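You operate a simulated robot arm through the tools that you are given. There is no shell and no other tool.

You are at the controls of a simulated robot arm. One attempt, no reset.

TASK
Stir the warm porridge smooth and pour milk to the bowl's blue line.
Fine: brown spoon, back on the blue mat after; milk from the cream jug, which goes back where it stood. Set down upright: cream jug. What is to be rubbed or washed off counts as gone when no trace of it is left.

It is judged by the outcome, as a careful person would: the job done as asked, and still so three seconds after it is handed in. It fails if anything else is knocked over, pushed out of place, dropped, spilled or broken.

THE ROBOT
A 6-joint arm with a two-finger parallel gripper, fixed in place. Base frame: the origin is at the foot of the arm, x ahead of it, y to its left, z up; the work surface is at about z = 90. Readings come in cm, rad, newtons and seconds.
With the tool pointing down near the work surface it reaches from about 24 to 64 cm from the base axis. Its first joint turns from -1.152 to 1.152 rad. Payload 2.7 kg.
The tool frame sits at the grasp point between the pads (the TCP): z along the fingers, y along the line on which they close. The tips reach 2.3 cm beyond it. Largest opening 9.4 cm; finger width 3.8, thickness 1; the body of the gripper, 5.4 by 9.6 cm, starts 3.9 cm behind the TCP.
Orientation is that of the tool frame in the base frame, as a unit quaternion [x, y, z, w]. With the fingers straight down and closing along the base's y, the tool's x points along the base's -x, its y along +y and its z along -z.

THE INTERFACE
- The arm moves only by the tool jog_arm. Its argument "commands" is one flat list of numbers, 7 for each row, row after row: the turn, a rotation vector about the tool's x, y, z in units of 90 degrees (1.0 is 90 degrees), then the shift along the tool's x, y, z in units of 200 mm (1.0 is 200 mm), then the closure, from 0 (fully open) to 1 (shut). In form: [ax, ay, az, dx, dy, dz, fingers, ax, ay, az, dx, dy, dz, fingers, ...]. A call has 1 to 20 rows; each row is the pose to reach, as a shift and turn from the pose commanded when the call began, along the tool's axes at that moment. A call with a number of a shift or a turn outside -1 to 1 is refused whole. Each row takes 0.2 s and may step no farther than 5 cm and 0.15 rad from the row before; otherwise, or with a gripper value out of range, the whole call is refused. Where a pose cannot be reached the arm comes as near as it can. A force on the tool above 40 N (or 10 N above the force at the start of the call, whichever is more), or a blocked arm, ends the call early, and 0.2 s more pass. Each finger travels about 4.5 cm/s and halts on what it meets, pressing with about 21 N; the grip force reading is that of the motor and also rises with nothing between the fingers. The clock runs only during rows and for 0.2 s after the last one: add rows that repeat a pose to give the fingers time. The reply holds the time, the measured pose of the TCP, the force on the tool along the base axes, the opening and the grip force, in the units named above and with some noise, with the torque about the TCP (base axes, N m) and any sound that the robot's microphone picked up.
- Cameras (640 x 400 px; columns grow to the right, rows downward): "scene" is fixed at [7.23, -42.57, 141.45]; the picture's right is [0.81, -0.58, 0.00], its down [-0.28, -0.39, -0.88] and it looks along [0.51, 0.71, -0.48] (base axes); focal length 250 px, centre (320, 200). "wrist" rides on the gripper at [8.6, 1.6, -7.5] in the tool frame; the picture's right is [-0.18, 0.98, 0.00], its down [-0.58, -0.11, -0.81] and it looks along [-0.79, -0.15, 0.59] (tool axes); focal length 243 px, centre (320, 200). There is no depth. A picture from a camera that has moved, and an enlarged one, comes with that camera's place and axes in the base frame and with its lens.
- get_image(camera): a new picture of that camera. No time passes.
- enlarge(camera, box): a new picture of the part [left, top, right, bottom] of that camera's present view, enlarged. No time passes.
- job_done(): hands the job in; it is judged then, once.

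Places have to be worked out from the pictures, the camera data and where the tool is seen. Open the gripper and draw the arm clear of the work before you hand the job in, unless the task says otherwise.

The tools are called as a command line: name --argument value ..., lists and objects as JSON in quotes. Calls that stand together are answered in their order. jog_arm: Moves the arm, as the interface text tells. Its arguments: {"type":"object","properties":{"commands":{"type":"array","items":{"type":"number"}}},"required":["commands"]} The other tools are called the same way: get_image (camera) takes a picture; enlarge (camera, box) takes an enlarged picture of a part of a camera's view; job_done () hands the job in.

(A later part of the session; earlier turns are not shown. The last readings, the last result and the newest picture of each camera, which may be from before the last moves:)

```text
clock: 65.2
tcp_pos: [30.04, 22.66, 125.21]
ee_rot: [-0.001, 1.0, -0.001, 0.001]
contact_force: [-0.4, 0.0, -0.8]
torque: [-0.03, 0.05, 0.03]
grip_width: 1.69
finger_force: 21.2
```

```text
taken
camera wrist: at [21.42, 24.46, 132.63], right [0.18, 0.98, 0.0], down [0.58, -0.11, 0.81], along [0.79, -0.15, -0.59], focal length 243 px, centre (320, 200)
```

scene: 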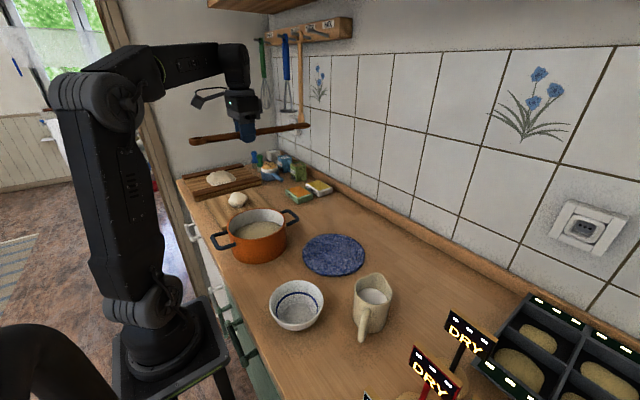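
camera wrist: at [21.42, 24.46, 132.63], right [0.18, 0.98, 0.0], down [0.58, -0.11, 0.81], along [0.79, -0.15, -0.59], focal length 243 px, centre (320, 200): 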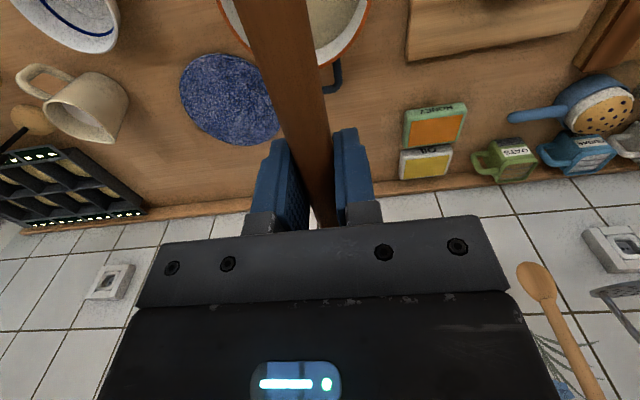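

Moving the spoon back over its original place, staying high.

jog_arm --commands '[0, 0, 0, 0, -0.05, 0, 1, 0, 0, 0, 0, -0.12, 0, 1, 0, 0, 0, 0.002, -0.2, 0.02, 1, 0, 0, 0, 0.004, -0.28, 0.06, 1, 0, 0, 0, 0.006, -0.36, 0.12, 1, 0, 0, 0, 0.008, -0.44, 0.18, 1, 0, 0, 0, 0.01, -0.52, 0.24, 1, 0, 0, 0, 0.01, -0.6, 0.3, 1, 0, 0, 0, 0.01, -0.68, 0.36, 1, 0, 0, 0, 0.01, -0.76, 0.42, 1, 0, 0, 0, 0.01, -0.83, 0.48, 1, 0, 0, 0, 0.01, -0.89, 0.54, 1, 0, 0, 0, 0.01, -0.94, 0.58, 1, 0, 0, 0, 0.01, -0.969, 0.61, 1, 0, 0, 0, 0.01, -0.969, 0.61, 1]'

jog_arm --commands '[0, 0, 0, 0, 0, 0.05, 1, 0, 0, 0, 0, 0, 0.12, 1, 0, 0, 0, 0, 0, 0.2, 1, 0, 0, 0, 0, 0, 0.28, 1, 0, 0, 0, 0, 0, 0.36, 1, 0, 0, 0, 0, 0, 0.44, 1, 0, 0, 0, 0, 0, 0.52, 1, 0, 0, 0, 0, 0, 0.6, 1, 0, 0, 0, 0, 0, 0.68, 1, 0, 0, 0, 0, 0, 0.76, 1, 0, 0, 0, 0, 0, 0.84, 1, 0, 0, 0, 0, 0, 0.9, 1, 0, 0, 0, 0, 0, 0.92, 1, 0, 0, 0, 0, 0, 0.92, 1]'

enlarge --camera "scene" --box '[200, 180, 440, 350]'

```text
clock: 68.4
tcp_pos: [29.7, 3.35, 113.2]
ee_rot: [0.0, 1.0, 0.0, -0.001]
contact_force: [0.2, -0.4, -1.0]
torque: [0.03, 0.04, -0.03]
grip_width: 1.68
finger_force: 20.6
```

```text
clock: 71.4
tcp_pos: [29.77, 3.28, 94.64]
ee_rot: [0.0, 1.0, -0.001, 0.001]
contact_force: [0.6, 0.3, -0.9]
torque: [0.0, 0.02, -0.01]
grip_width: 1.7
finger_force: 20.5
```

```text
2.35 times, centred on (320, 265) of scene
camera zoom: at [7.23, -42.57, 141.45], right [0.81, -0.58, 0.0], down [-0.28, -0.39, -0.88], along [0.51, 0.71, -0.48], focal length 588 px, centre (320, 47)
```

zoom: 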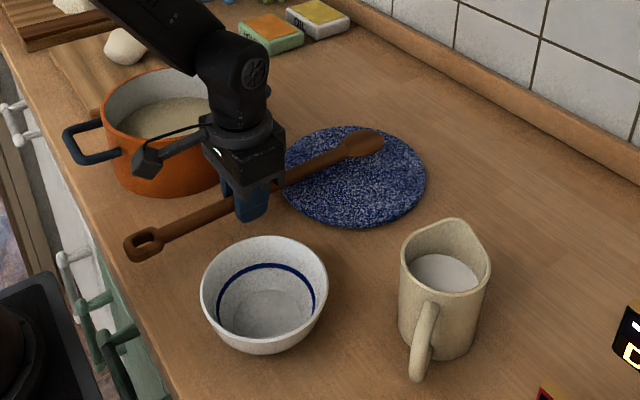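

The pose matches the one after pickup. I'll lower the last 2 cm gently, then release.

jog_arm --commands '[0, 0, 0, 0, 0, 0.03, 1, 0, 0, 0, 0, 0, 0.06, 1, 0, 0, 0, 0, 0, 0.08, 1, 0, 0, 0, 0, 0, 0.095, 1, 0, 0, 0, 0, 0, 0.105, 1, 0, 0, 0, 0, 0, 0.105, 1]'

jog_arm --commands '[0, 0, 0, 0, 0, 0, 0.9, 0, 0, 0, 0, 0, 0, 0.8, 0, 0, 0, 0, 0, 0, 0.7, 0, 0, 0, 0, 0, 0, 0.6, 0, 0, 0, 0, 0, 0, 0.5, 0, 0, 0, 0, 0, 0, 0.5, 0, 0, 0, 0, 0, -0.05, 0.5, 0, 0, 0, 0, 0, -0.15, 0.5, 0, 0, 0, 0, 0, -0.3, 0.5, 0, 0, 0, 0, 0, -0.45, 0.5, 0, 0, 0, 0, 0, -0.65, 0.5, 0, 0, 0, 0, 0, -0.85, 0.3, 0, 0, 0, 0, 0, -1, 0.1]'

enlarge --camera "scene" --box '[200, 180, 440, 350]'

get_image --camera "wrist"

```text
clock: 72.8
tcp_pos: [29.71, 3.28, 92.56]
ee_rot: [0.0, 1.0, 0.0, 0.001]
contact_force: [0.4, -0.5, -0.8]
torque: [0.02, 0.03, -0.01]
grip_width: 1.69
finger_force: 21.0
```

```text
clock: 75.6
tcp_pos: [29.5, 3.55, 112.63]
ee_rot: [0.001, 1.0, -0.001, 0.0]
contact_force: [-0.8, 0.4, -0.8]
torque: [-0.01, 0.02, -0.02]
grip_width: 8.45
finger_force: 0.0
```

```text
2.35 times, centred on (320, 265) of scene
camera zoom: at [7.23, -42.57, 141.45], right [0.81, -0.58, 0.0], down [-0.28, -0.39, -0.88], along [0.51, 0.71, -0.48], focal length 588 px, centre (320, 47)
```

zoom: 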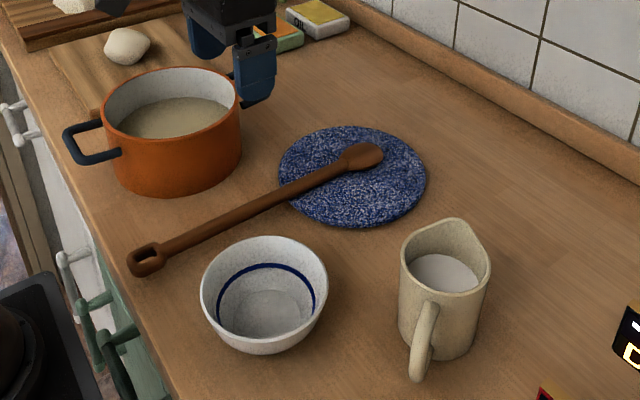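

```text
taken
camera wrist: at [20.97, 5.39, 120.03], right [0.18, 0.98, 0.0], down [0.58, -0.11, 0.81], along [0.79, -0.15, -0.59], focal length 243 px, centre (320, 200)
```

wrist: 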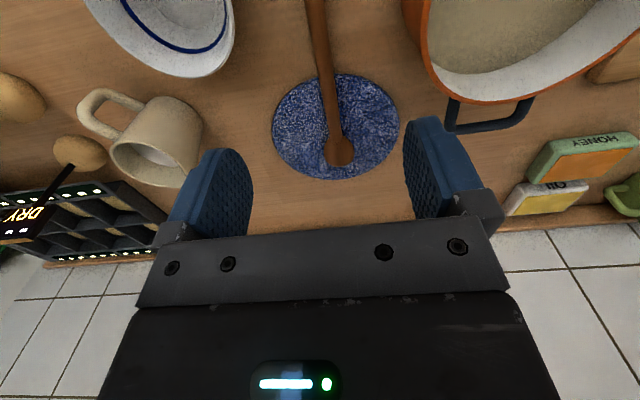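

The spoon is back as it was. Before picking up the jug I'll test the pouring pose empty, high above the bowl. First I'll raise the arm and yaw +90° so tool −x, the spout side, points to +y.

jog_arm --commands '[0, 0, 0, 0, 0, -0.1, 0, 0, 0, 0, 0, 0, -0.25, 0, 0, 0, 0, 0, 0, -0.4, 0, 0, 0, -0.08, 0.02, -0.06, -0.5, 0, 0, 0, -0.16, 0.04, -0.12, -0.55, 0, 0, 0, -0.24, 0.06, -0.18, -0.6, 0, 0, 0, -0.32, 0.08, -0.24, -0.6, 0, 0, 0, -0.4, 0.1, -0.3, -0.6, 0, 0, 0, -0.48, 0.12, -0.36, -0.6, 0, 0, 0, -0.56, 0.14, -0.42, -0.6, 0, 0, 0, -0.64, 0.16, -0.48, -0.6, 0, 0, 0, -0.72, 0.18, -0.54, -0.6, 0, 0, 0, -0.8, 0.2, -0.6, -0.6, 0, 0, 0, -0.87, 0.21, -0.66, -0.6, 0, 0, 0, -0.94, 0.22, -0.72, -0.6, 0, 0, 0, -1, 0.225, -0.775, -0.6, 0, 0, 0, -1, 0.225, -0.775, -0.6, 0]'

get_image --camera "wrist"

get_image --camera "scene"

```text
clock: 79.2
tcp_pos: [24.97, -12.15, 124.44]
ee_rot: [0.708, -0.706, 0.002, 0.0]
contact_force: [0.2, 0.0, 0.8]
torque: [0.02, -0.03, 0.01]
grip_width: 9.39
finger_force: 0.1
```

```text
taken
camera wrist: at [23.5, -20.59, 131.82], right [-0.98, 0.18, 0.0], down [0.11, 0.58, 0.81], along [0.15, 0.79, -0.59], focal length 243 px, centre (320, 200)
```

wrist: 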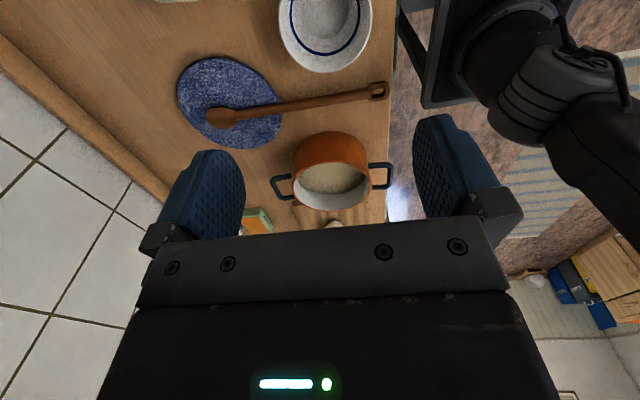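

```text
taken
```

scene: 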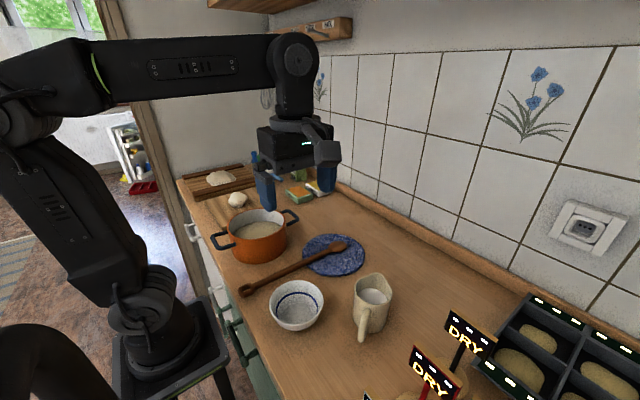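

The yaw works. Next I'll tilt 80° while descending to z≈112 to test reachability of the pouring pose.

jog_arm --commands '[0, 0.06, 0, 0, 0, 0.04, 0, 0, 0.12, 0, 0, 0, 0.08, 0, 0, 0.18, 0, 0, 0, 0.12, 0, 0, 0.24, 0, 0, 0, 0.16, 0, 0, 0.3, 0, 0, 0, 0.2, 0, 0, 0.36, 0, 0, 0, 0.25, 0, 0, 0.42, 0, 0, 0, 0.3, 0, 0, 0.48, 0, 0, 0, 0.35, 0, 0, 0.54, 0, 0, 0, 0.4, 0, 0, 0.6, 0, 0, 0, 0.45, 0, 0, 0.66, 0, 0, 0, 0.5, 0, 0, 0.72, 0, 0, 0, 0.54, 0, 0, 0.78, 0, 0, 0, 0.58, 0, 0, 0.84, 0, 0, 0, 0.6, 0, 0, 0.889, 0, 0, 0, 0.62, 0, 0, 0.889, 0, 0, 0, 0.62, 0]'

get_image --camera "wrist"

get_image --camera "scene"

```text
clock: 82.6
tcp_pos: [25.87, -11.95, 112.33]
ee_rot: [-0.541, 0.542, -0.455, -0.455]
contact_force: [-0.1, -0.8, -0.4]
torque: [0.0, 0.01, 0.01]
grip_width: 9.4
finger_force: 0.0
out of reach, approached as far as the arm can: row 15, 16
```

```text
taken
camera wrist: at [24.29, -5.99, 122.01], right [-0.98, 0.03, -0.18], down [0.11, 0.89, -0.43], along [0.15, -0.45, -0.88], focal length 243 px, centre (320, 200)
```

wrist: 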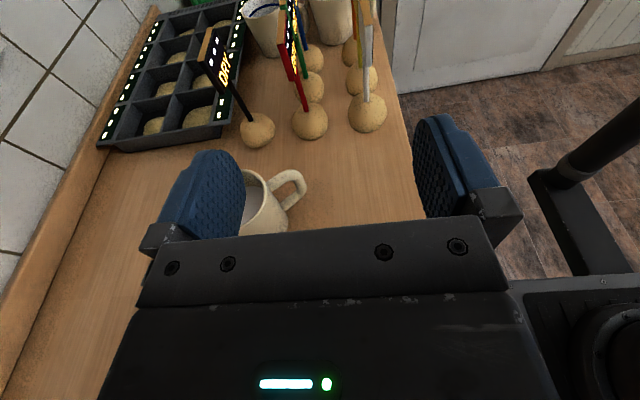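

```text
taken
```

scene: 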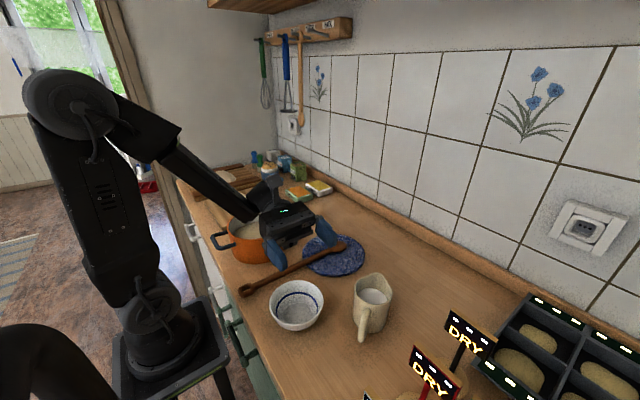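

The pose is reachable for x≥~26, and the limit is the wrist's closeness to the base. I'll pour with the TCP at x≈27, spout toward +y. Now I'll untilt, back off, and look at the jug from above with the gripper aligned to it.

jog_arm --commands '[0, -0.06, 0, 0.02, 0, -0.004, 0, 0, -0.12, 0, 0.04, 0, -0.008, 0, 0, -0.18, 0, 0.06, 0, -0.012, 0, 0, -0.24, 0, 0.08, 0, -0.016, 0, 0, -0.3, 0, 0.1, 0, -0.02, 0, 0, -0.36, 0, 0.12, 0, -0.024, 0, 0, -0.42, 0, 0.14, 0, -0.028, 0, 0, -0.48, 0, 0.16, 0, -0.032, 0, 0, -0.54, 0, 0.18, 0, -0.036, 0, 0, -0.6, 0, 0.2, 0, -0.04, 0, 0, -0.66, 0, 0.22, 0, -0.044, 0, 0, -0.72, 0, 0.24, 0, -0.048, 0, 0, -0.78, 0, 0.26, 0, -0.05, 0, 0, -0.84, 0, 0.28, 0, -0.052, 0, 0, -0.889, 0, 0.295, 0, -0.052, 0]'

jog_arm --commands '[0, 0, 0.07, 0.03, -0.03, 0, 0, 0, 0, 0.14, 0.06, -0.07, 0, 0, 0, 0, 0.21, 0.1, -0.11, 0, 0, 0, 0, 0.28, 0.14, -0.15, 0, 0, 0, 0, 0.35, 0.18, -0.19, 0, 0, 0, 0, 0.42, 0.22, -0.23, 0, 0, 0, 0, 0.49, 0.26, -0.27, 0, 0, 0, 0, 0.56, 0.29, -0.31, 0, 0, 0, 0, 0.63, 0.31, -0.35, 0, 0, 0, 0, 0.68, 0.32, -0.38, 0, 0, 0, 0, 0.704, 0.325, -0.4, 0]'

get_image --camera "wrist"

get_image --camera "scene"

```text
clock: 85.8
tcp_pos: [25.99, -11.9, 118.34]
ee_rot: [0.708, -0.707, 0.001, -0.001]
contact_force: [1.5, -0.1, -0.3]
torque: [-0.03, 0.01, 0.01]
grip_width: 9.39
finger_force: 0.0
```

```text
refused: commands must hold 7 numbers for each row
```

```text
taken
camera wrist: at [24.37, -20.49, 125.73], right [-0.98, 0.18, 0.0], down [0.11, 0.58, 0.81], along [0.15, 0.79, -0.59], focal length 243 px, centre (320, 200)
```

wrist: 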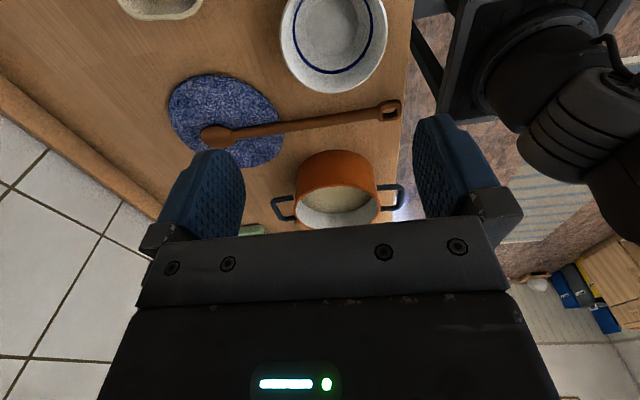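

```text
taken
```

scene: 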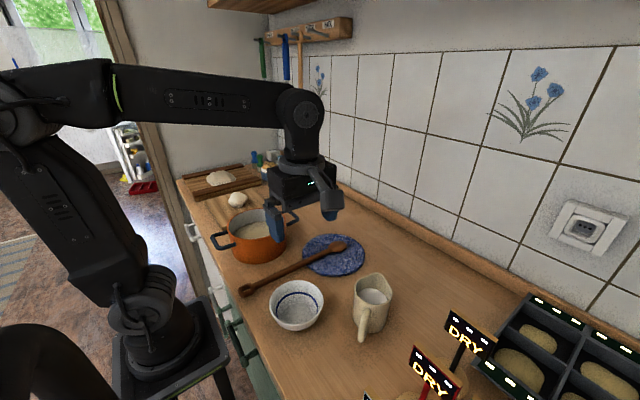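

One call was malformed. I'll redo it: yaw to 26.6° and move behind the jug (32.5, −20.5) at z≈120.

jog_arm --commands '[0, 0, 0.07, 0.04, -0.03, -0.01, 0, 0, 0, 0.14, 0.08, -0.06, -0.02, 0, 0, 0, 0.21, 0.12, -0.09, -0.03, 0, 0, 0, 0.28, 0.16, -0.12, -0.04, 0, 0, 0, 0.35, 0.2, -0.15, -0.05, 0, 0, 0, 0.42, 0.24, -0.18, -0.06, 0, 0, 0, 0.49, 0.28, -0.21, -0.07, 0, 0, 0, 0.56, 0.32, -0.24, -0.08, 0, 0, 0, 0.63, 0.36, -0.28, -0.085, 0, 0, 0, 0.68, 0.4, -0.31, -0.085, 0, 0, 0, 0.704, 0.43, -0.325, -0.085, 0, 0, 0, 0.704, 0.43, -0.325, -0.085, 0]'

get_image --camera "wrist"

get_image --camera "scene"

```text
clock: 88.4
tcp_pos: [32.41, -20.56, 120.18]
ee_rot: [-0.23, 0.973, 0.0, 0.0]
contact_force: [-0.2, 0.6, -0.3]
torque: [-0.04, 0.01, 0.01]
grip_width: 9.43
finger_force: 0.0
```

```text
taken
camera wrist: at [24.04, -22.81, 127.46], right [-0.27, 0.96, 0.0], down [0.57, 0.16, 0.81], along [0.78, 0.22, -0.59], focal length 243 px, centre (320, 200)
```

wrist: 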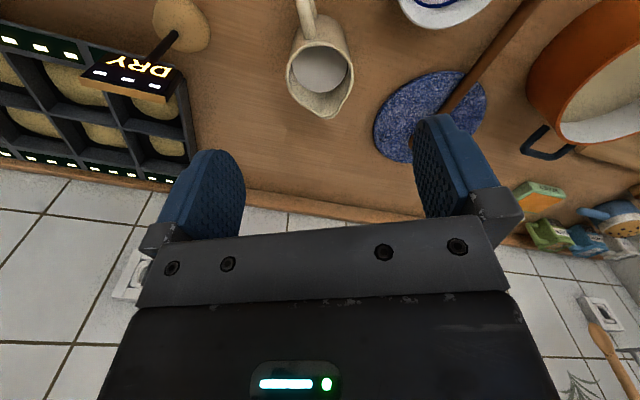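

```text
taken
```

scene: 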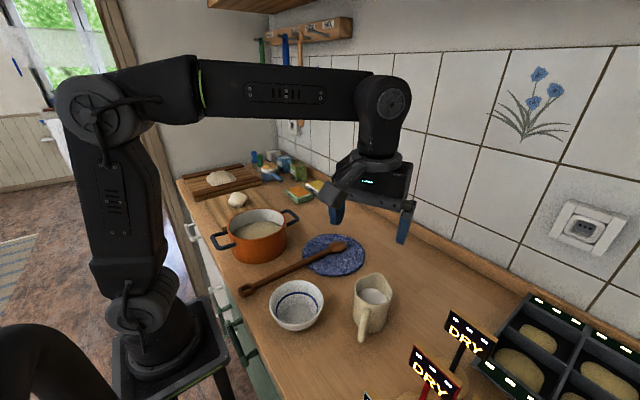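

enlarge --camera "wrist" --box '[230, 0, 430, 125]'

enlarge --camera "scene" --box '[250, 250, 420, 356]'

```text
3.20 times, centred on (330, 62) of wrist
camera zoom: at [24.04, -22.81, 127.46], right [-0.27, 0.96, 0.0], down [0.57, 0.16, 0.81], along [0.78, 0.22, -0.59], focal length 776 px, centre (288, 640)
```

zoom: 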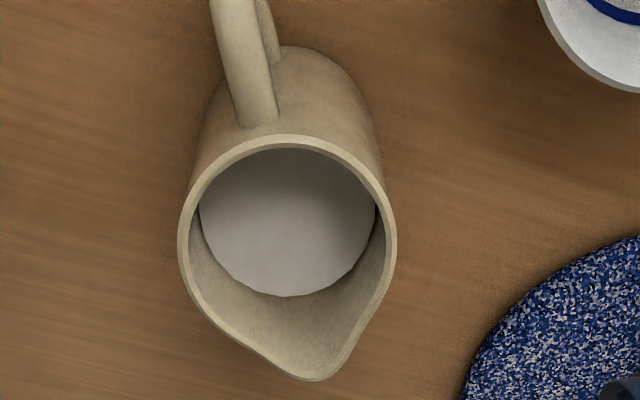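

```text
3.76 times, centred on (335, 303) of scene
camera zoom: at [7.23, -42.57, 141.45], right [0.81, -0.58, 0.0], down [-0.28, -0.39, -0.88], along [0.51, 0.71, -0.48], focal length 940 px, centre (264, -188)
```

zoom: 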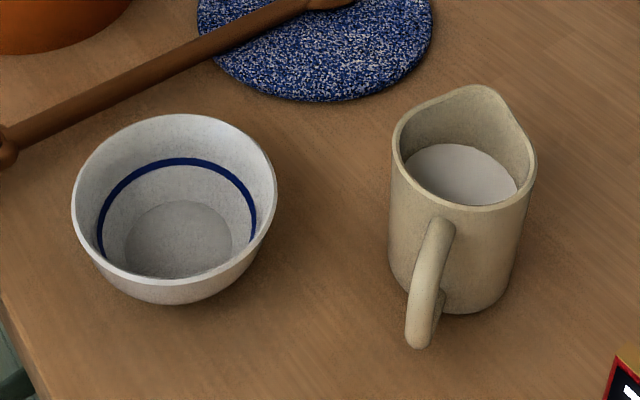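

The jug rim is about 7.8 cm wide, centred near (37.5, −19.1) at z≈99.5, with the spout axis at roughly 27°. The milk sits about 2 cm below the rim. I'll move directly above it, tips about 4 cm above the rim, and check alignment.

jog_arm --commands '[0, 0, 0, -0.04, -0.007, 0.09, 0, 0, 0, 0, -0.08, -0.014, 0.18, 0, 0, 0, 0, -0.12, -0.021, 0.27, 0, 0, 0, 0, -0.16, -0.028, 0.36, 0, 0, 0, 0, -0.2, -0.035, 0.45, 0, 0, 0, 0, -0.23, -0.042, 0.54, 0, 0, 0, 0, -0.25, -0.047, 0.62, 0, 0, 0, 0, -0.261, -0.049, 0.67, 0, 0, 0, 0, -0.261, -0.049, 0.69, 0, 0, 0, 0, -0.261, -0.049, 0.69, 0]'

get_image --camera "wrist"

enlarge --camera "scene" --box '[280, 200, 460, 350]'

```text
clock: 90.6
tcp_pos: [37.44, -19.21, 106.26]
ee_rot: [-0.23, 0.973, 0.0, 0.0]
contact_force: [-0.5, -0.1, -0.6]
torque: [-0.03, 0.03, 0.0]
grip_width: 9.41
finger_force: 0.1
```

```text
taken
camera wrist: at [29.13, -21.5, 113.61], right [-0.28, 0.96, 0.0], down [0.57, 0.16, 0.81], along [0.78, 0.22, -0.59], focal length 243 px, centre (320, 200)
```

wrist: 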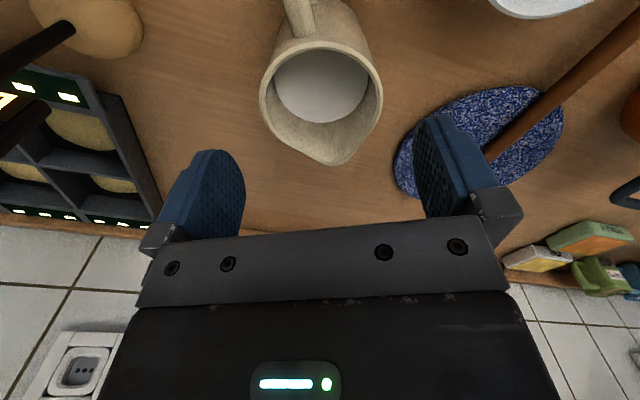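

```text
2.67 times, centred on (370, 275) of scene
camera zoom: at [7.23, -42.57, 141.45], right [0.81, -0.58, 0.0], down [-0.28, -0.39, -0.88], along [0.51, 0.71, -0.48], focal length 666 px, centre (187, 0)
```

zoom: 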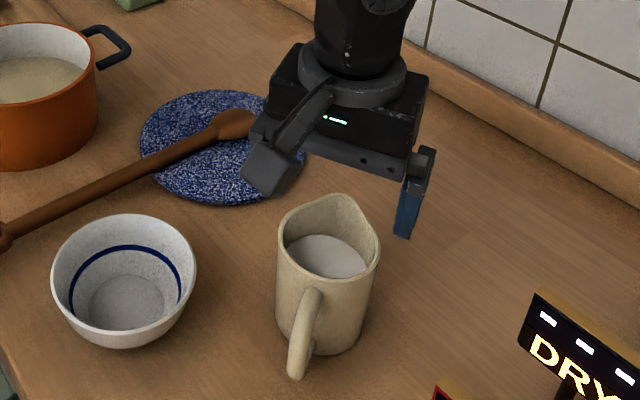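

The jug is nearly centred between the fingers, so I only need to correct 0.15 cm laterally and 0.5 cm along the spout axis. I'll descend slowly to TCP z≈98.3, with the palm about 1.7 cm above the spout.

jog_arm --commands '[0, 0, 0, -0.025, 0.0075, 0, 0, 0, 0, 0, -0.025, 0.0075, 0.06, 0, 0, 0, 0, -0.025, 0.0075, 0.12, 0, 0, 0, 0, -0.025, 0.0075, 0.18, 0, 0, 0, 0, -0.025, 0.0075, 0.24, 0, 0, 0, 0, -0.025, 0.0075, 0.3, 0, 0, 0, 0, -0.025, 0.0075, 0.35, 0, 0, 0, 0, -0.025, 0.0075, 0.38, 0, 0, 0, 0, -0.025, 0.0075, 0.398, 0, 0, 0, 0, -0.025, 0.0075, 0.398, 0]'

get_image --camera "wrist"

enlarge --camera "scene" --box '[280, 200, 460, 350]'

```text
clock: 92.8
tcp_pos: [37.84, -18.67, 98.32]
ee_rot: [-0.23, 0.973, -0.001, 0.0]
contact_force: [-0.5, -0.6, 0.4]
torque: [0.0, 0.03, -0.03]
grip_width: 9.4
finger_force: 0.0
```

```text
taken
camera wrist: at [29.52, -21.03, 105.67], right [-0.28, 0.96, 0.0], down [0.57, 0.16, 0.81], along [0.78, 0.22, -0.59], focal length 243 px, centre (320, 200)
```

wrist: 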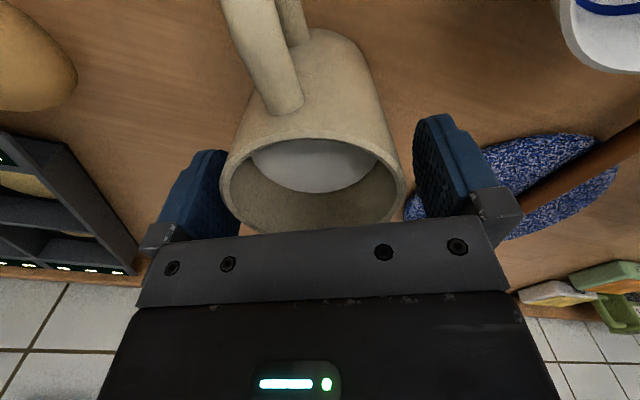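

```text
2.67 times, centred on (370, 275) of scene
camera zoom: at [7.23, -42.57, 141.45], right [0.81, -0.58, 0.0], down [-0.28, -0.39, -0.88], along [0.51, 0.71, -0.48], focal length 666 px, centre (187, 0)
```

zoom: 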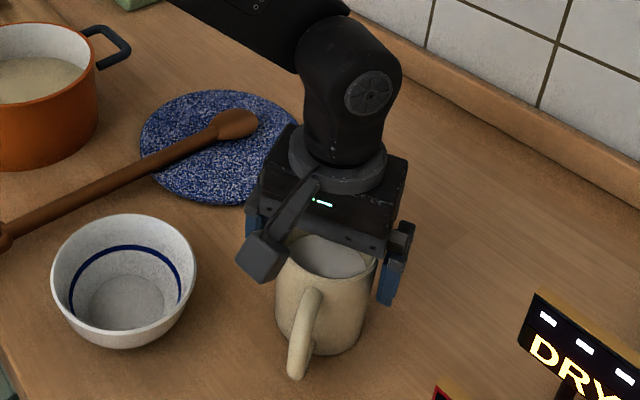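

The rim works out centred between the pads (lateral −33.6 against the TCP's −33.64). I'll close gently.

jog_arm --commands '[0, 0, 0, 0, 0, 0, 0.05, 0, 0, 0, 0, 0, 0, 0.1, 0, 0, 0, 0, 0, 0, 0.15, 0, 0, 0, 0, 0, 0, 0.2, 0, 0, 0, 0, 0, 0, 0.3, 0, 0, 0, 0, 0, 0, 0.5, 0, 0, 0, 0, 0, 0, 1, 0, 0, 0, 0, 0, 0, 1, 0, 0, 0, 0, 0, 0, 1]'

get_image --camera "wrist"

enlarge --camera "scene" --box '[280, 200, 460, 350]'

```text
clock: 94.8
tcp_pos: [37.86, -18.72, 98.37]
ee_rot: [-0.23, 0.973, 0.0, 0.0]
contact_force: [1.1, -3.9, 3.1]
torque: [-0.05, 0.07, 0.02]
grip_width: 7.7
finger_force: 20.6
```

```text
taken
camera wrist: at [29.53, -21.05, 105.71], right [-0.28, 0.96, 0.0], down [0.57, 0.17, 0.81], along [0.78, 0.22, -0.59], focal length 243 px, centre (320, 200)
```

wrist: 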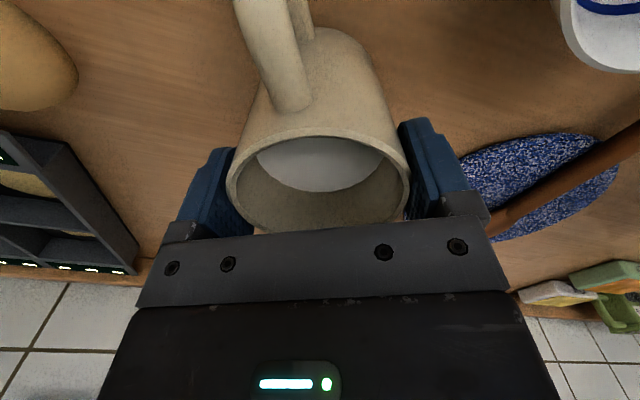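

```text
2.67 times, centred on (370, 275) of scene
camera zoom: at [7.23, -42.58, 141.45], right [0.81, -0.58, 0.0], down [-0.28, -0.39, -0.88], along [0.51, 0.71, -0.48], focal length 666 px, centre (187, 0)
```

zoom: 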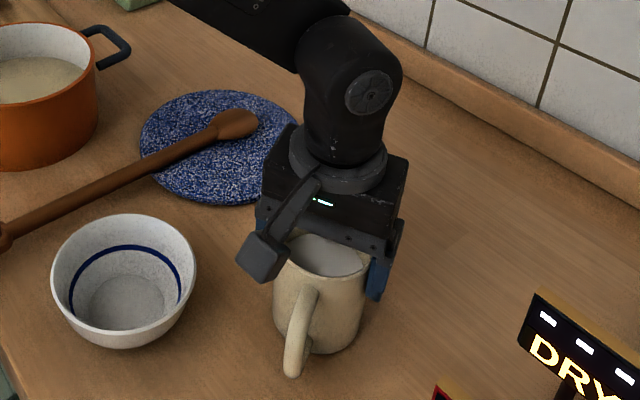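

Gripped at 7.7 cm. I'll lift slowly.

jog_arm --commands '[0, 0, 0, 0, 0, -0.01, 1, 0, 0, 0, 0, 0, -0.03, 1, 0, 0, 0, 0, 0, -0.06, 1, 0, 0, 0, 0, 0, -0.1, 1, 0, 0, 0, 0, 0, -0.14, 1, 0, 0, 0, 0, 0, -0.18, 1, 0, 0, 0, 0, 0, -0.22, 1, 0, 0, 0, 0, 0, -0.27, 1, 0, 0, 0, 0, 0, -0.32, 1, 0, 0, 0, 0, 0, -0.37, 1, 0, 0, 0, 0, 0, -0.42, 1, 0, 0, 0, 0, 0, -0.47, 1, 0, 0, 0, 0, 0, -0.52, 1, 0, 0, 0, 0, 0, -0.56, 1, 0, 0, 0, 0, 0, -0.59, 1, 0, 0, 0, 0, 0, -0.6, 1, 0, 0, 0, 0, 0, -0.6, 1]'

get_image --camera "wrist"

get_image --camera "scene"

```text
clock: 98.4
tcp_pos: [37.89, -18.78, 110.45]
ee_rot: [-0.23, 0.973, -0.001, 0.0]
contact_force: [-0.3, 0.0, -6.3]
torque: [0.02, -0.05, 0.01]
grip_width: 7.68
finger_force: 20.6
```

```text
taken
camera wrist: at [29.44, -21.04, 117.84], right [-0.28, 0.96, 0.0], down [0.57, 0.16, 0.81], along [0.78, 0.22, -0.59], focal length 243 px, centre (320, 200)
```

wrist: 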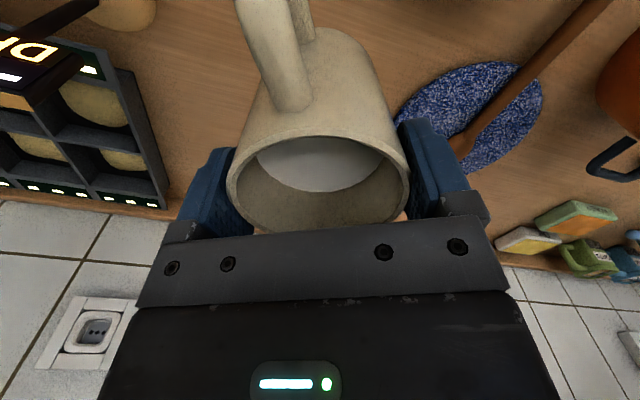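

```text
taken
```

scene: 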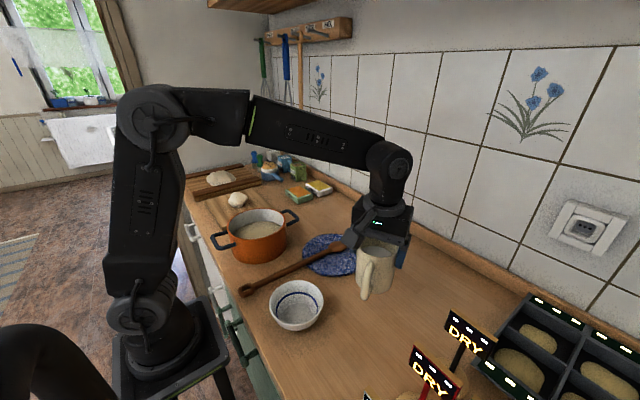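

The jug is held, at about 6.3 N (~0.65 kg with the milk). I'll carry it slowly to the −y side of the bowl while yawing so the spout points to +y.

jog_arm --commands '[0, 0, -0.012, 0.008, 0.004, -0.01, 1, 0, 0, -0.04, 0.026, 0.012, -0.02, 1, 0, 0, -0.08, 0.053, 0.025, -0.03, 1, 0, 0, -0.12, 0.08, 0.038, -0.04, 1, 0, 0, -0.16, 0.107, 0.051, -0.05, 1, 0, 0, -0.2, 0.134, 0.064, -0.06, 1, 0, 0, -0.24, 0.161, 0.077, -0.07, 1, 0, 0, -0.28, 0.189, 0.09, -0.075, 1, 0, 0, -0.32, 0.216, 0.103, -0.075, 1, 0, 0, -0.36, 0.244, 0.117, -0.075, 1, 0, 0, -0.4, 0.272, 0.13, -0.075, 1, 0, 0, -0.44, 0.3, 0.143, -0.075, 1, 0, 0, -0.49, 0.334, 0.16, -0.075, 1, 0, 0, -0.54, 0.368, 0.176, -0.075, 1, 0, 0, -0.59, 0.402, 0.193, -0.075, 1, 0, 0, -0.63, 0.432, 0.207, -0.075, 1, 0, 0, -0.665, 0.456, 0.218, -0.075, 1, 0, 0, -0.69, 0.474, 0.226, -0.075, 1, 0, 0, -0.7044, 0.483, 0.231, -0.075, 1, 0, 0, -0.7044, 0.483, 0.231, -0.075, 1]'

get_image --camera "scene"

get_image --camera "wrist"

```text
clock: 102.6
tcp_pos: [27.01, -18.76, 111.79]
ee_rot: [0.708, -0.706, 0.001, 0.001]
contact_force: [-0.4, -0.9, -6.9]
torque: [0.04, -0.01, -0.01]
grip_width: 7.68
finger_force: 20.7
```

```text
taken
```

scene: 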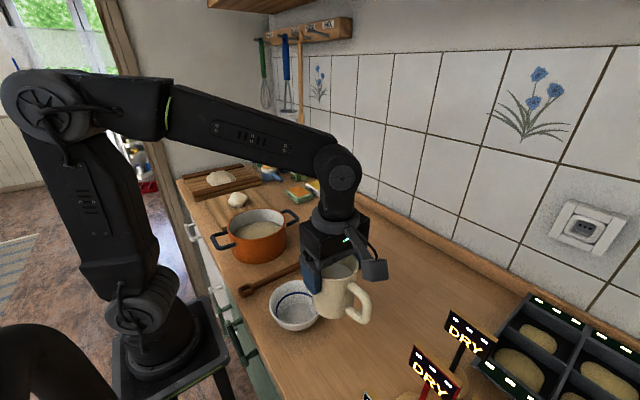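

```text
taken
camera wrist: at [25.57, -27.39, 119.14], right [-0.98, 0.18, 0.0], down [0.11, 0.58, 0.81], along [0.15, 0.79, -0.59], focal length 243 px, centre (320, 200)
```

wrist: 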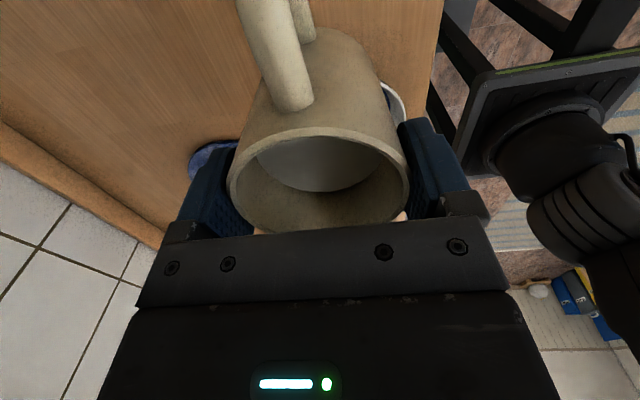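

The jug is upright beside the bowl. I'll tilt slowly to 35°, which is below the pouring angle, bringing the spout to about (27, −10.3, 104.5) over the bowl.

jog_arm --commands '[0, 0.01, 0, -0.005, 0, 0.01, 1, 0, 0.03, 0, -0.014, 0, 0.025, 1, 0, 0.055, 0, -0.026, 0, 0.045, 1, 0, 0.08, 0, -0.038, 0, 0.065, 1, 0, 0.105, 0, -0.05, 0, 0.087, 1, 0, 0.13, 0, -0.062, 0, 0.108, 1, 0, 0.155, 0, -0.074, 0, 0.13, 1, 0, 0.18, 0, -0.086, 0, 0.15, 1, 0, 0.205, 0, -0.098, 0, 0.171, 1, 0, 0.23, 0, -0.11, 0, 0.192, 1, 0, 0.255, 0, -0.122, 0, 0.213, 1, 0, 0.28, 0, -0.134, 0, 0.234, 1, 0, 0.305, 0, -0.146, 0, 0.255, 1, 0, 0.33, 0, -0.158, 0, 0.275, 1, 0, 0.35, 0, -0.168, 0, 0.292, 1, 0, 0.37, 0, -0.178, 0, 0.309, 1, 0, 0.3889, 0, -0.188, 0, 0.325, 1, 0, 0.3889, 0, -0.188, 0, 0.325, 1]'

get_image --camera "scene"

enlarge --camera "scene" --box '[240, 220, 400, 350]'

get_image --camera "wrist"

```text
clock: 106.4
tcp_pos: [27.15, -15.13, 105.3]
ee_rot: [0.675, -0.674, 0.213, 0.212]
contact_force: [0.2, -0.9, -5.4]
torque: [0.17, -0.01, 0.0]
grip_width: 7.6
finger_force: 20.7
```

```text
taken
```

scene: 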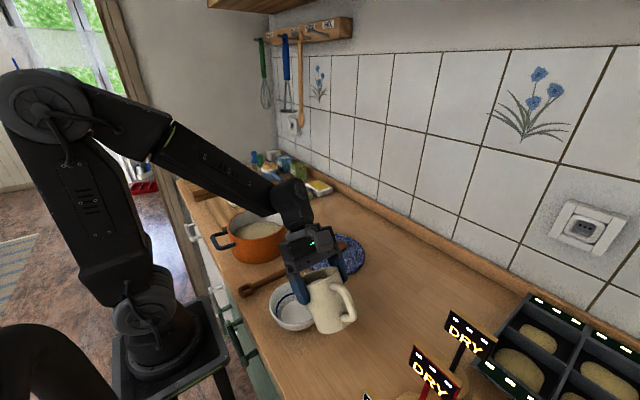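

```text
3.08 times, centred on (320, 285) of scene
camera zoom: at [7.23, -42.57, 141.45], right [0.81, -0.58, 0.0], down [-0.28, -0.39, -0.88], along [0.51, 0.71, -0.48], focal length 768 px, centre (320, -62)
```

zoom: 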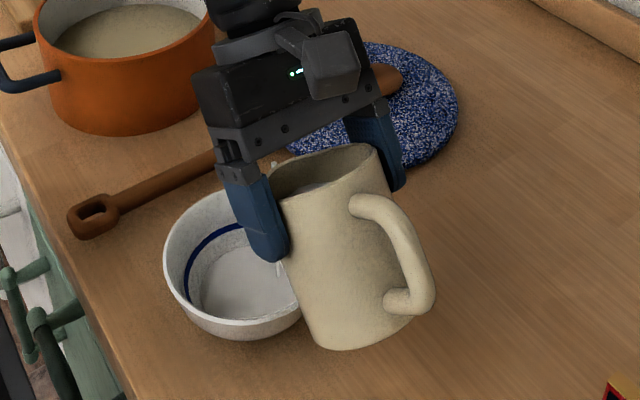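

```text
taken
camera wrist: at [25.64, -17.74, 116.32], right [-0.98, 0.15, -0.11], down [0.11, 0.94, 0.33], along [0.15, 0.31, -0.94], focal length 243 px, centre (320, 200)
```

wrist: 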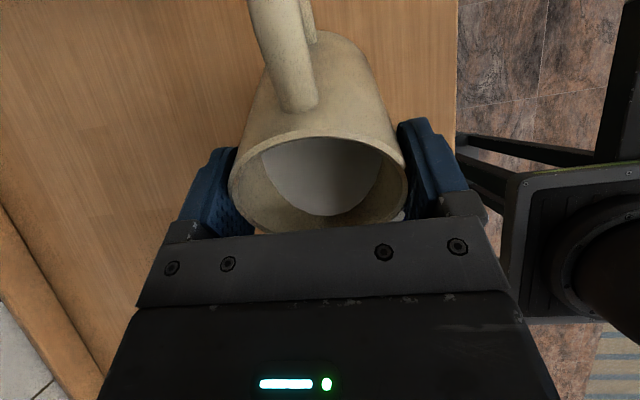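

There seem to be white traces near the spout, so flow may have started. I'll look closer at the bowl.

enlarge --camera "scene" --box '[270, 250, 340, 335]'

enlarge --camera "scene" --box '[290, 245, 330, 285]'

```text
4.71 times, centred on (305, 292) of scene
camera zoom: at [7.23, -42.57, 141.45], right [0.81, -0.58, 0.0], down [-0.28, -0.39, -0.88], along [0.51, 0.71, -0.48], focal length 1175 px, centre (391, -235)
```

zoom: 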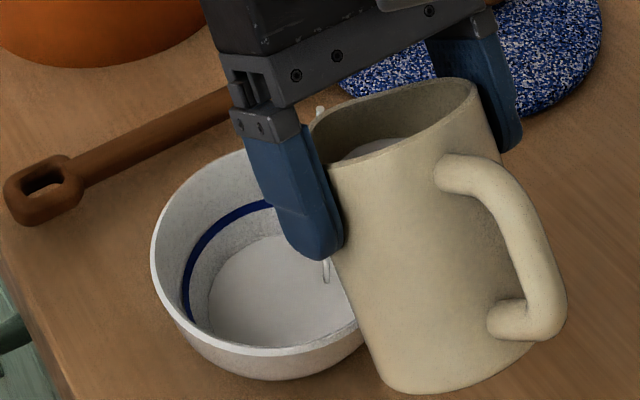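

```text
10.00 times, centred on (310, 265) of scene
camera zoom: at [7.23, -42.57, 141.45], right [0.81, -0.58, 0.0], down [-0.28, -0.39, -0.88], along [0.51, 0.71, -0.48], focal length 2497 px, centre (420, -450)
```

zoom: 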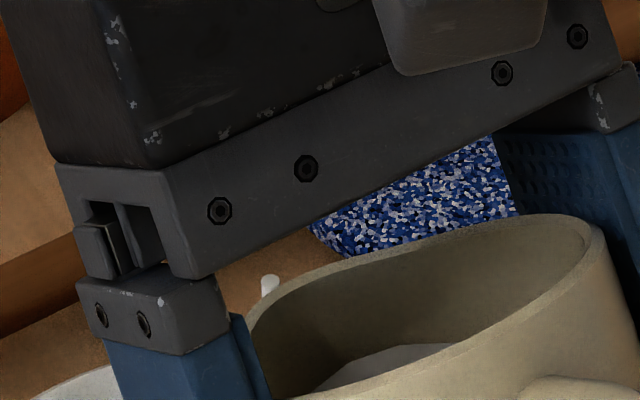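

Milk has begun to flow in a thin stream, landing at about (27, −9) inside the bowl, and the level is still near the floor. I'll hold this angle a moment and check again.

jog_arm --commands '[0, 0, 0, 0, 0, 0, 1, 0, 0, 0, 0, 0, 0, 1, 0, 0, 0, 0, 0, 0, 1, 0, 0, 0, 0, 0, 0, 1, 0, 0, 0, 0, 0, 0, 1]'

enlarge --camera "scene" --box '[270, 250, 340, 335]'

```text
clock: 107.6
tcp_pos: [27.16, -15.01, 105.37]
ee_rot: [0.675, -0.674, 0.214, 0.213]
contact_force: [0.5, 0.0, -5.8]
torque: [0.21, 0.02, 0.01]
grip_width: 7.6
finger_force: 21.2
```

```text
4.71 times, centred on (305, 292) of scene
camera zoom: at [7.23, -42.57, 141.45], right [0.81, -0.58, 0.0], down [-0.28, -0.39, -0.88], along [0.51, 0.71, -0.48], focal length 1175 px, centre (391, -235)
```

zoom: 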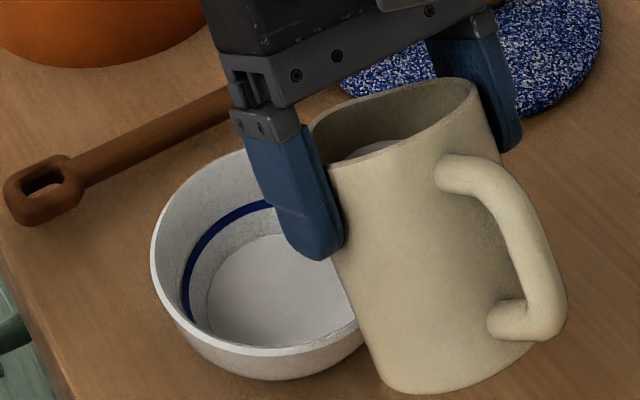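

Flow stopped on its own at this angle with only a little milk in. I'll tilt 4° more about the spout and let it run out.

jog_arm --commands '[0, 0.0111, 0, 0.0017, 0, -0.0038, 1, 0, 0.0222, 0, 0.0034, 0, -0.0076, 1, 0, 0.0333, 0, 0.005, 0, -0.0114, 1, 0, 0.0444, 0, 0.0067, 0, -0.0153, 1, 0, 0.0444, 0, 0.0067, 0, -0.0153, 1, 0, 0.0444, 0, 0.0067, 0, -0.0153, 1, 0, 0.0444, 0, 0.0067, 0, -0.0153, 1, 0, 0.0444, 0, 0.0067, 0, -0.0153, 1]'

enlarge --camera "scene" --box '[270, 250, 340, 335]'

```text
clock: 109.4
tcp_pos: [27.16, -15.19, 105.73]
ee_rot: [0.667, -0.665, 0.237, 0.235]
contact_force: [-0.1, -0.3, -5.7]
torque: [0.18, 0.03, -0.03]
grip_width: 7.58
finger_force: 21.5
```

```text
4.71 times, centred on (305, 292) of scene
camera zoom: at [7.23, -42.57, 141.45], right [0.81, -0.58, 0.0], down [-0.28, -0.39, -0.88], along [0.51, 0.71, -0.48], focal length 1175 px, centre (391, -235)
```

zoom: 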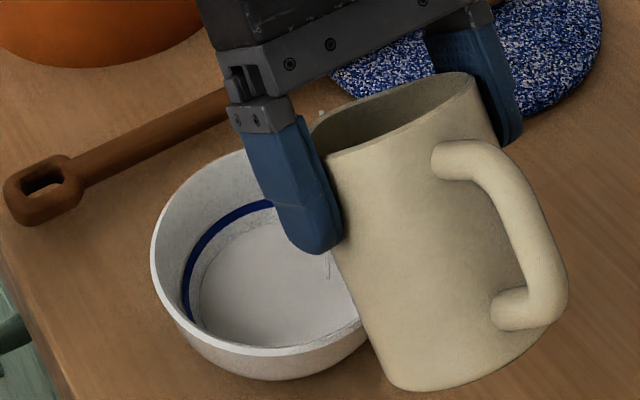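

The level is rising toward the line, with a thin stream still running. I'll hold a little longer.

jog_arm --commands '[0, 0, 0, 0, 0, 0, 1, 0, 0, 0, 0, 0, 0, 1, 0, 0, 0, 0, 0, 0, 1, 0, 0, 0, 0, 0, 0, 1]'

enlarge --camera "scene" --box '[270, 250, 340, 335]'

```text
clock: 110.4
tcp_pos: [27.16, -15.02, 105.78]
ee_rot: [0.666, -0.666, 0.237, 0.237]
contact_force: [0.9, -0.2, -6.0]
torque: [0.17, 0.0, -0.02]
grip_width: 7.61
finger_force: 20.8
```

```text
4.71 times, centred on (305, 292) of scene
camera zoom: at [7.23, -42.57, 141.45], right [0.81, -0.58, 0.0], down [-0.28, -0.39, -0.88], along [0.51, 0.71, -0.48], focal length 1175 px, centre (391, -235)
```

zoom: 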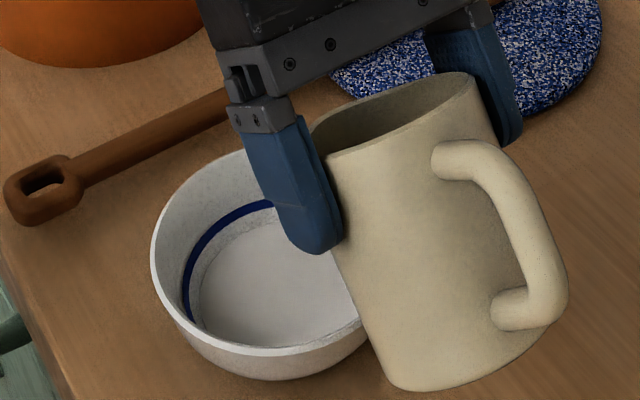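

Flow has stopped, with the milk edge maybe 60% of the way to the line. Tilting 3° more.

jog_arm --commands '[0, 0.0111, 0, 0.0017, 0, -0.0038, 1, 0, 0.0222, 0, 0.0034, 0, -0.0076, 1, 0, 0.0333, 0, 0.005, 0, -0.0114, 1, 0, 0.0333, 0, 0.005, 0, -0.0114, 1, 0, 0.0333, 0, 0.005, 0, -0.0114, 1, 0, 0.0333, 0, 0.005, 0, -0.0114, 1, 0, 0.0333, 0, 0.005, 0, -0.0114, 1, 0, 0.0333, 0, 0.005, 0, -0.0114, 1, 0, 0.0333, 0, 0.005, 0, -0.0114, 1]'

enlarge --camera "scene" --box '[270, 250, 340, 335]'

enlarge --camera "scene" --box '[275, 275, 315, 325]'

```text
clock: 112.4
tcp_pos: [27.19, -15.11, 106.09]
ee_rot: [0.66, -0.66, 0.254, 0.253]
contact_force: [-0.7, 0.7, -5.2]
torque: [0.2, 0.04, 0.02]
grip_width: 7.57
finger_force: 21.3
```

```text
4.71 times, centred on (305, 292) of scene
camera zoom: at [7.23, -42.57, 141.45], right [0.81, -0.58, 0.0], down [-0.28, -0.39, -0.88], along [0.51, 0.71, -0.48], focal length 1175 px, centre (391, -235)
```

zoom: 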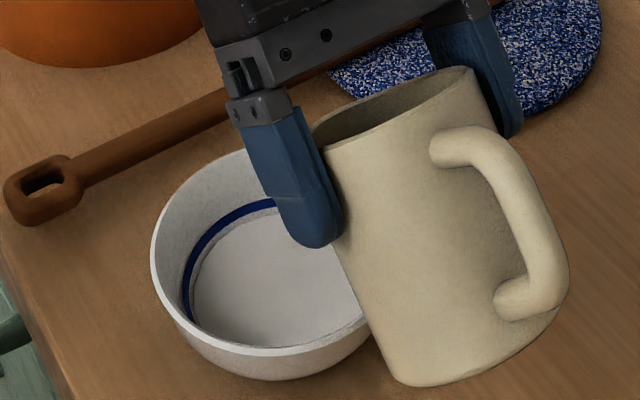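

```text
8.00 times, centred on (295, 300) of scene
camera zoom: at [7.23, -42.57, 141.45], right [0.81, -0.58, 0.0], down [-0.28, -0.39, -0.88], along [0.51, 0.71, -0.48], focal length 1998 px, centre (520, -600)
```

zoom: 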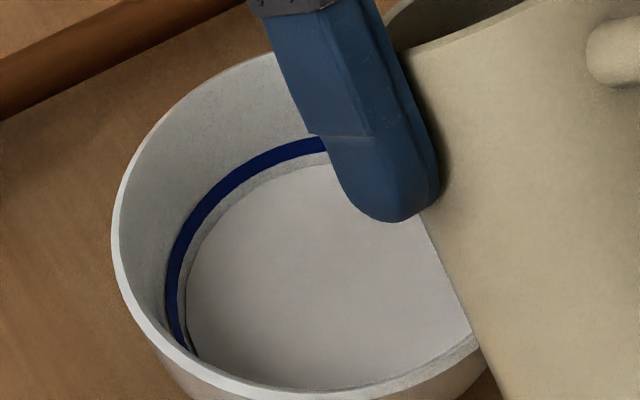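

The milk is just under the line now. Tilting 2° more.

jog_arm --commands '[0, 0.0074, 0, 0.0011, 0, -0.0025, 1, 0, 0.0148, 0, 0.0022, 0, -0.005, 1, 0, 0.0222, 0, 0.0034, 0, -0.0076, 1, 0, 0.0222, 0, 0.0034, 0, -0.0076, 1, 0, 0.0222, 0, 0.0034, 0, -0.0076, 1, 0, 0.0222, 0, 0.0034, 0, -0.0076, 1, 0, 0.0222, 0, 0.0034, 0, -0.0076, 1, 0, 0.0222, 0, 0.0034, 0, -0.0076, 1, 0, 0.0222, 0, 0.0034, 0, -0.0076, 1]'

enlarge --camera "scene" --box '[275, 275, 315, 325]'

```text
clock: 114.4
tcp_pos: [27.13, -15.15, 106.16]
ee_rot: [0.656, -0.655, 0.266, 0.265]
contact_force: [0.5, -0.5, -6.2]
torque: [0.2, -0.04, -0.03]
grip_width: 7.59
finger_force: 21.3
```

```text
8.00 times, centred on (295, 300) of scene
camera zoom: at [7.23, -42.57, 141.45], right [0.81, -0.58, 0.0], down [-0.28, -0.39, -0.88], along [0.51, 0.71, -0.48], focal length 1998 px, centre (520, -600)
```

zoom: 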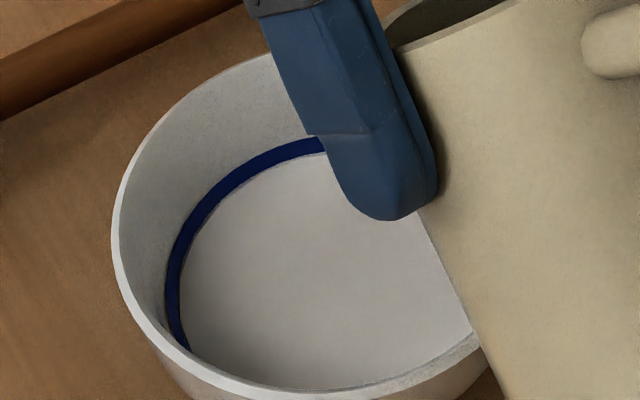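

The milk has reached the lower edge of the line. One more small 1.2° step should bring it onto the line.

jog_arm --commands '[0, 0.0067, 0, 0.001, 0, -0.0023, 1, 0, 0.0133, 0, 0.002, 0, -0.0046, 1, 0, 0.0133, 0, 0.002, 0, -0.0046, 1, 0, 0.0133, 0, 0.002, 0, -0.0046, 1, 0, 0.0133, 0, 0.002, 0, -0.0046, 1, 0, 0.0133, 0, 0.002, 0, -0.0046, 1, 0, 0.0133, 0, 0.002, 0, -0.0046, 1]'

enlarge --camera "scene" --box '[275, 275, 315, 325]'

```text
clock: 116.0
tcp_pos: [27.07, -14.93, 106.3]
ee_rot: [0.653, -0.652, 0.273, 0.272]
contact_force: [0.2, -0.3, -5.5]
torque: [0.21, 0.03, -0.01]
grip_width: 7.62
finger_force: 21.1
```

```text
8.00 times, centred on (295, 300) of scene
camera zoom: at [7.23, -42.57, 141.45], right [0.81, -0.58, 0.0], down [-0.28, -0.39, -0.88], along [0.51, 0.71, -0.48], focal length 1998 px, centre (520, -600)
```

zoom: 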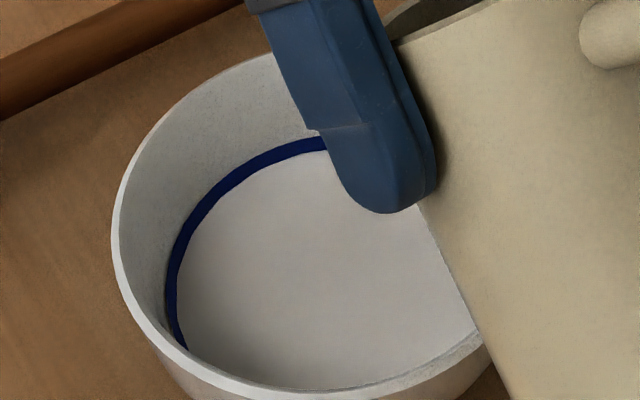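

The milk now overlaps the lower part of the line. A final 0.6° nudge should bring it to mid-line.

jog_arm --commands '[0, 0.0067, 0, 0.001, 0, -0.0023, 1, 0, 0.0067, 0, 0.001, 0, -0.0023, 1, 0, 0.0067, 0, 0.001, 0, -0.0023, 1, 0, 0.0067, 0, 0.001, 0, -0.0023, 1, 0, 0.0067, 0, 0.001, 0, -0.0023, 1]'

enlarge --camera "scene" --box '[275, 275, 315, 325]'

```text
clock: 117.2
tcp_pos: [27.25, -14.93, 106.3]
ee_rot: [0.651, -0.651, 0.276, 0.275]
contact_force: [0.2, 0.6, -6.0]
torque: [0.17, 0.0, 0.02]
grip_width: 7.59
finger_force: 20.7
```

```text
8.00 times, centred on (295, 300) of scene
camera zoom: at [7.23, -42.57, 141.45], right [0.81, -0.58, 0.0], down [-0.28, -0.39, -0.88], along [0.51, 0.71, -0.48], focal length 1998 px, centre (520, -600)
```

zoom: 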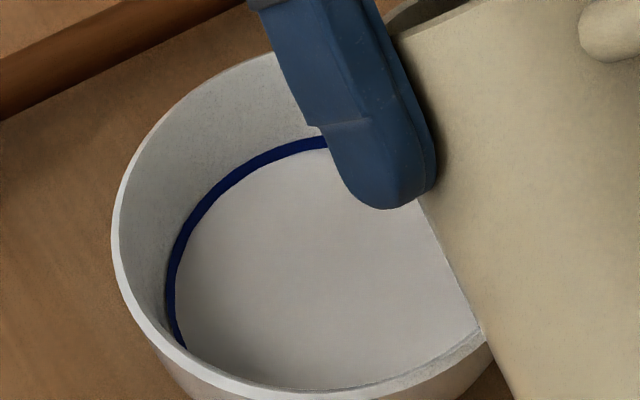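

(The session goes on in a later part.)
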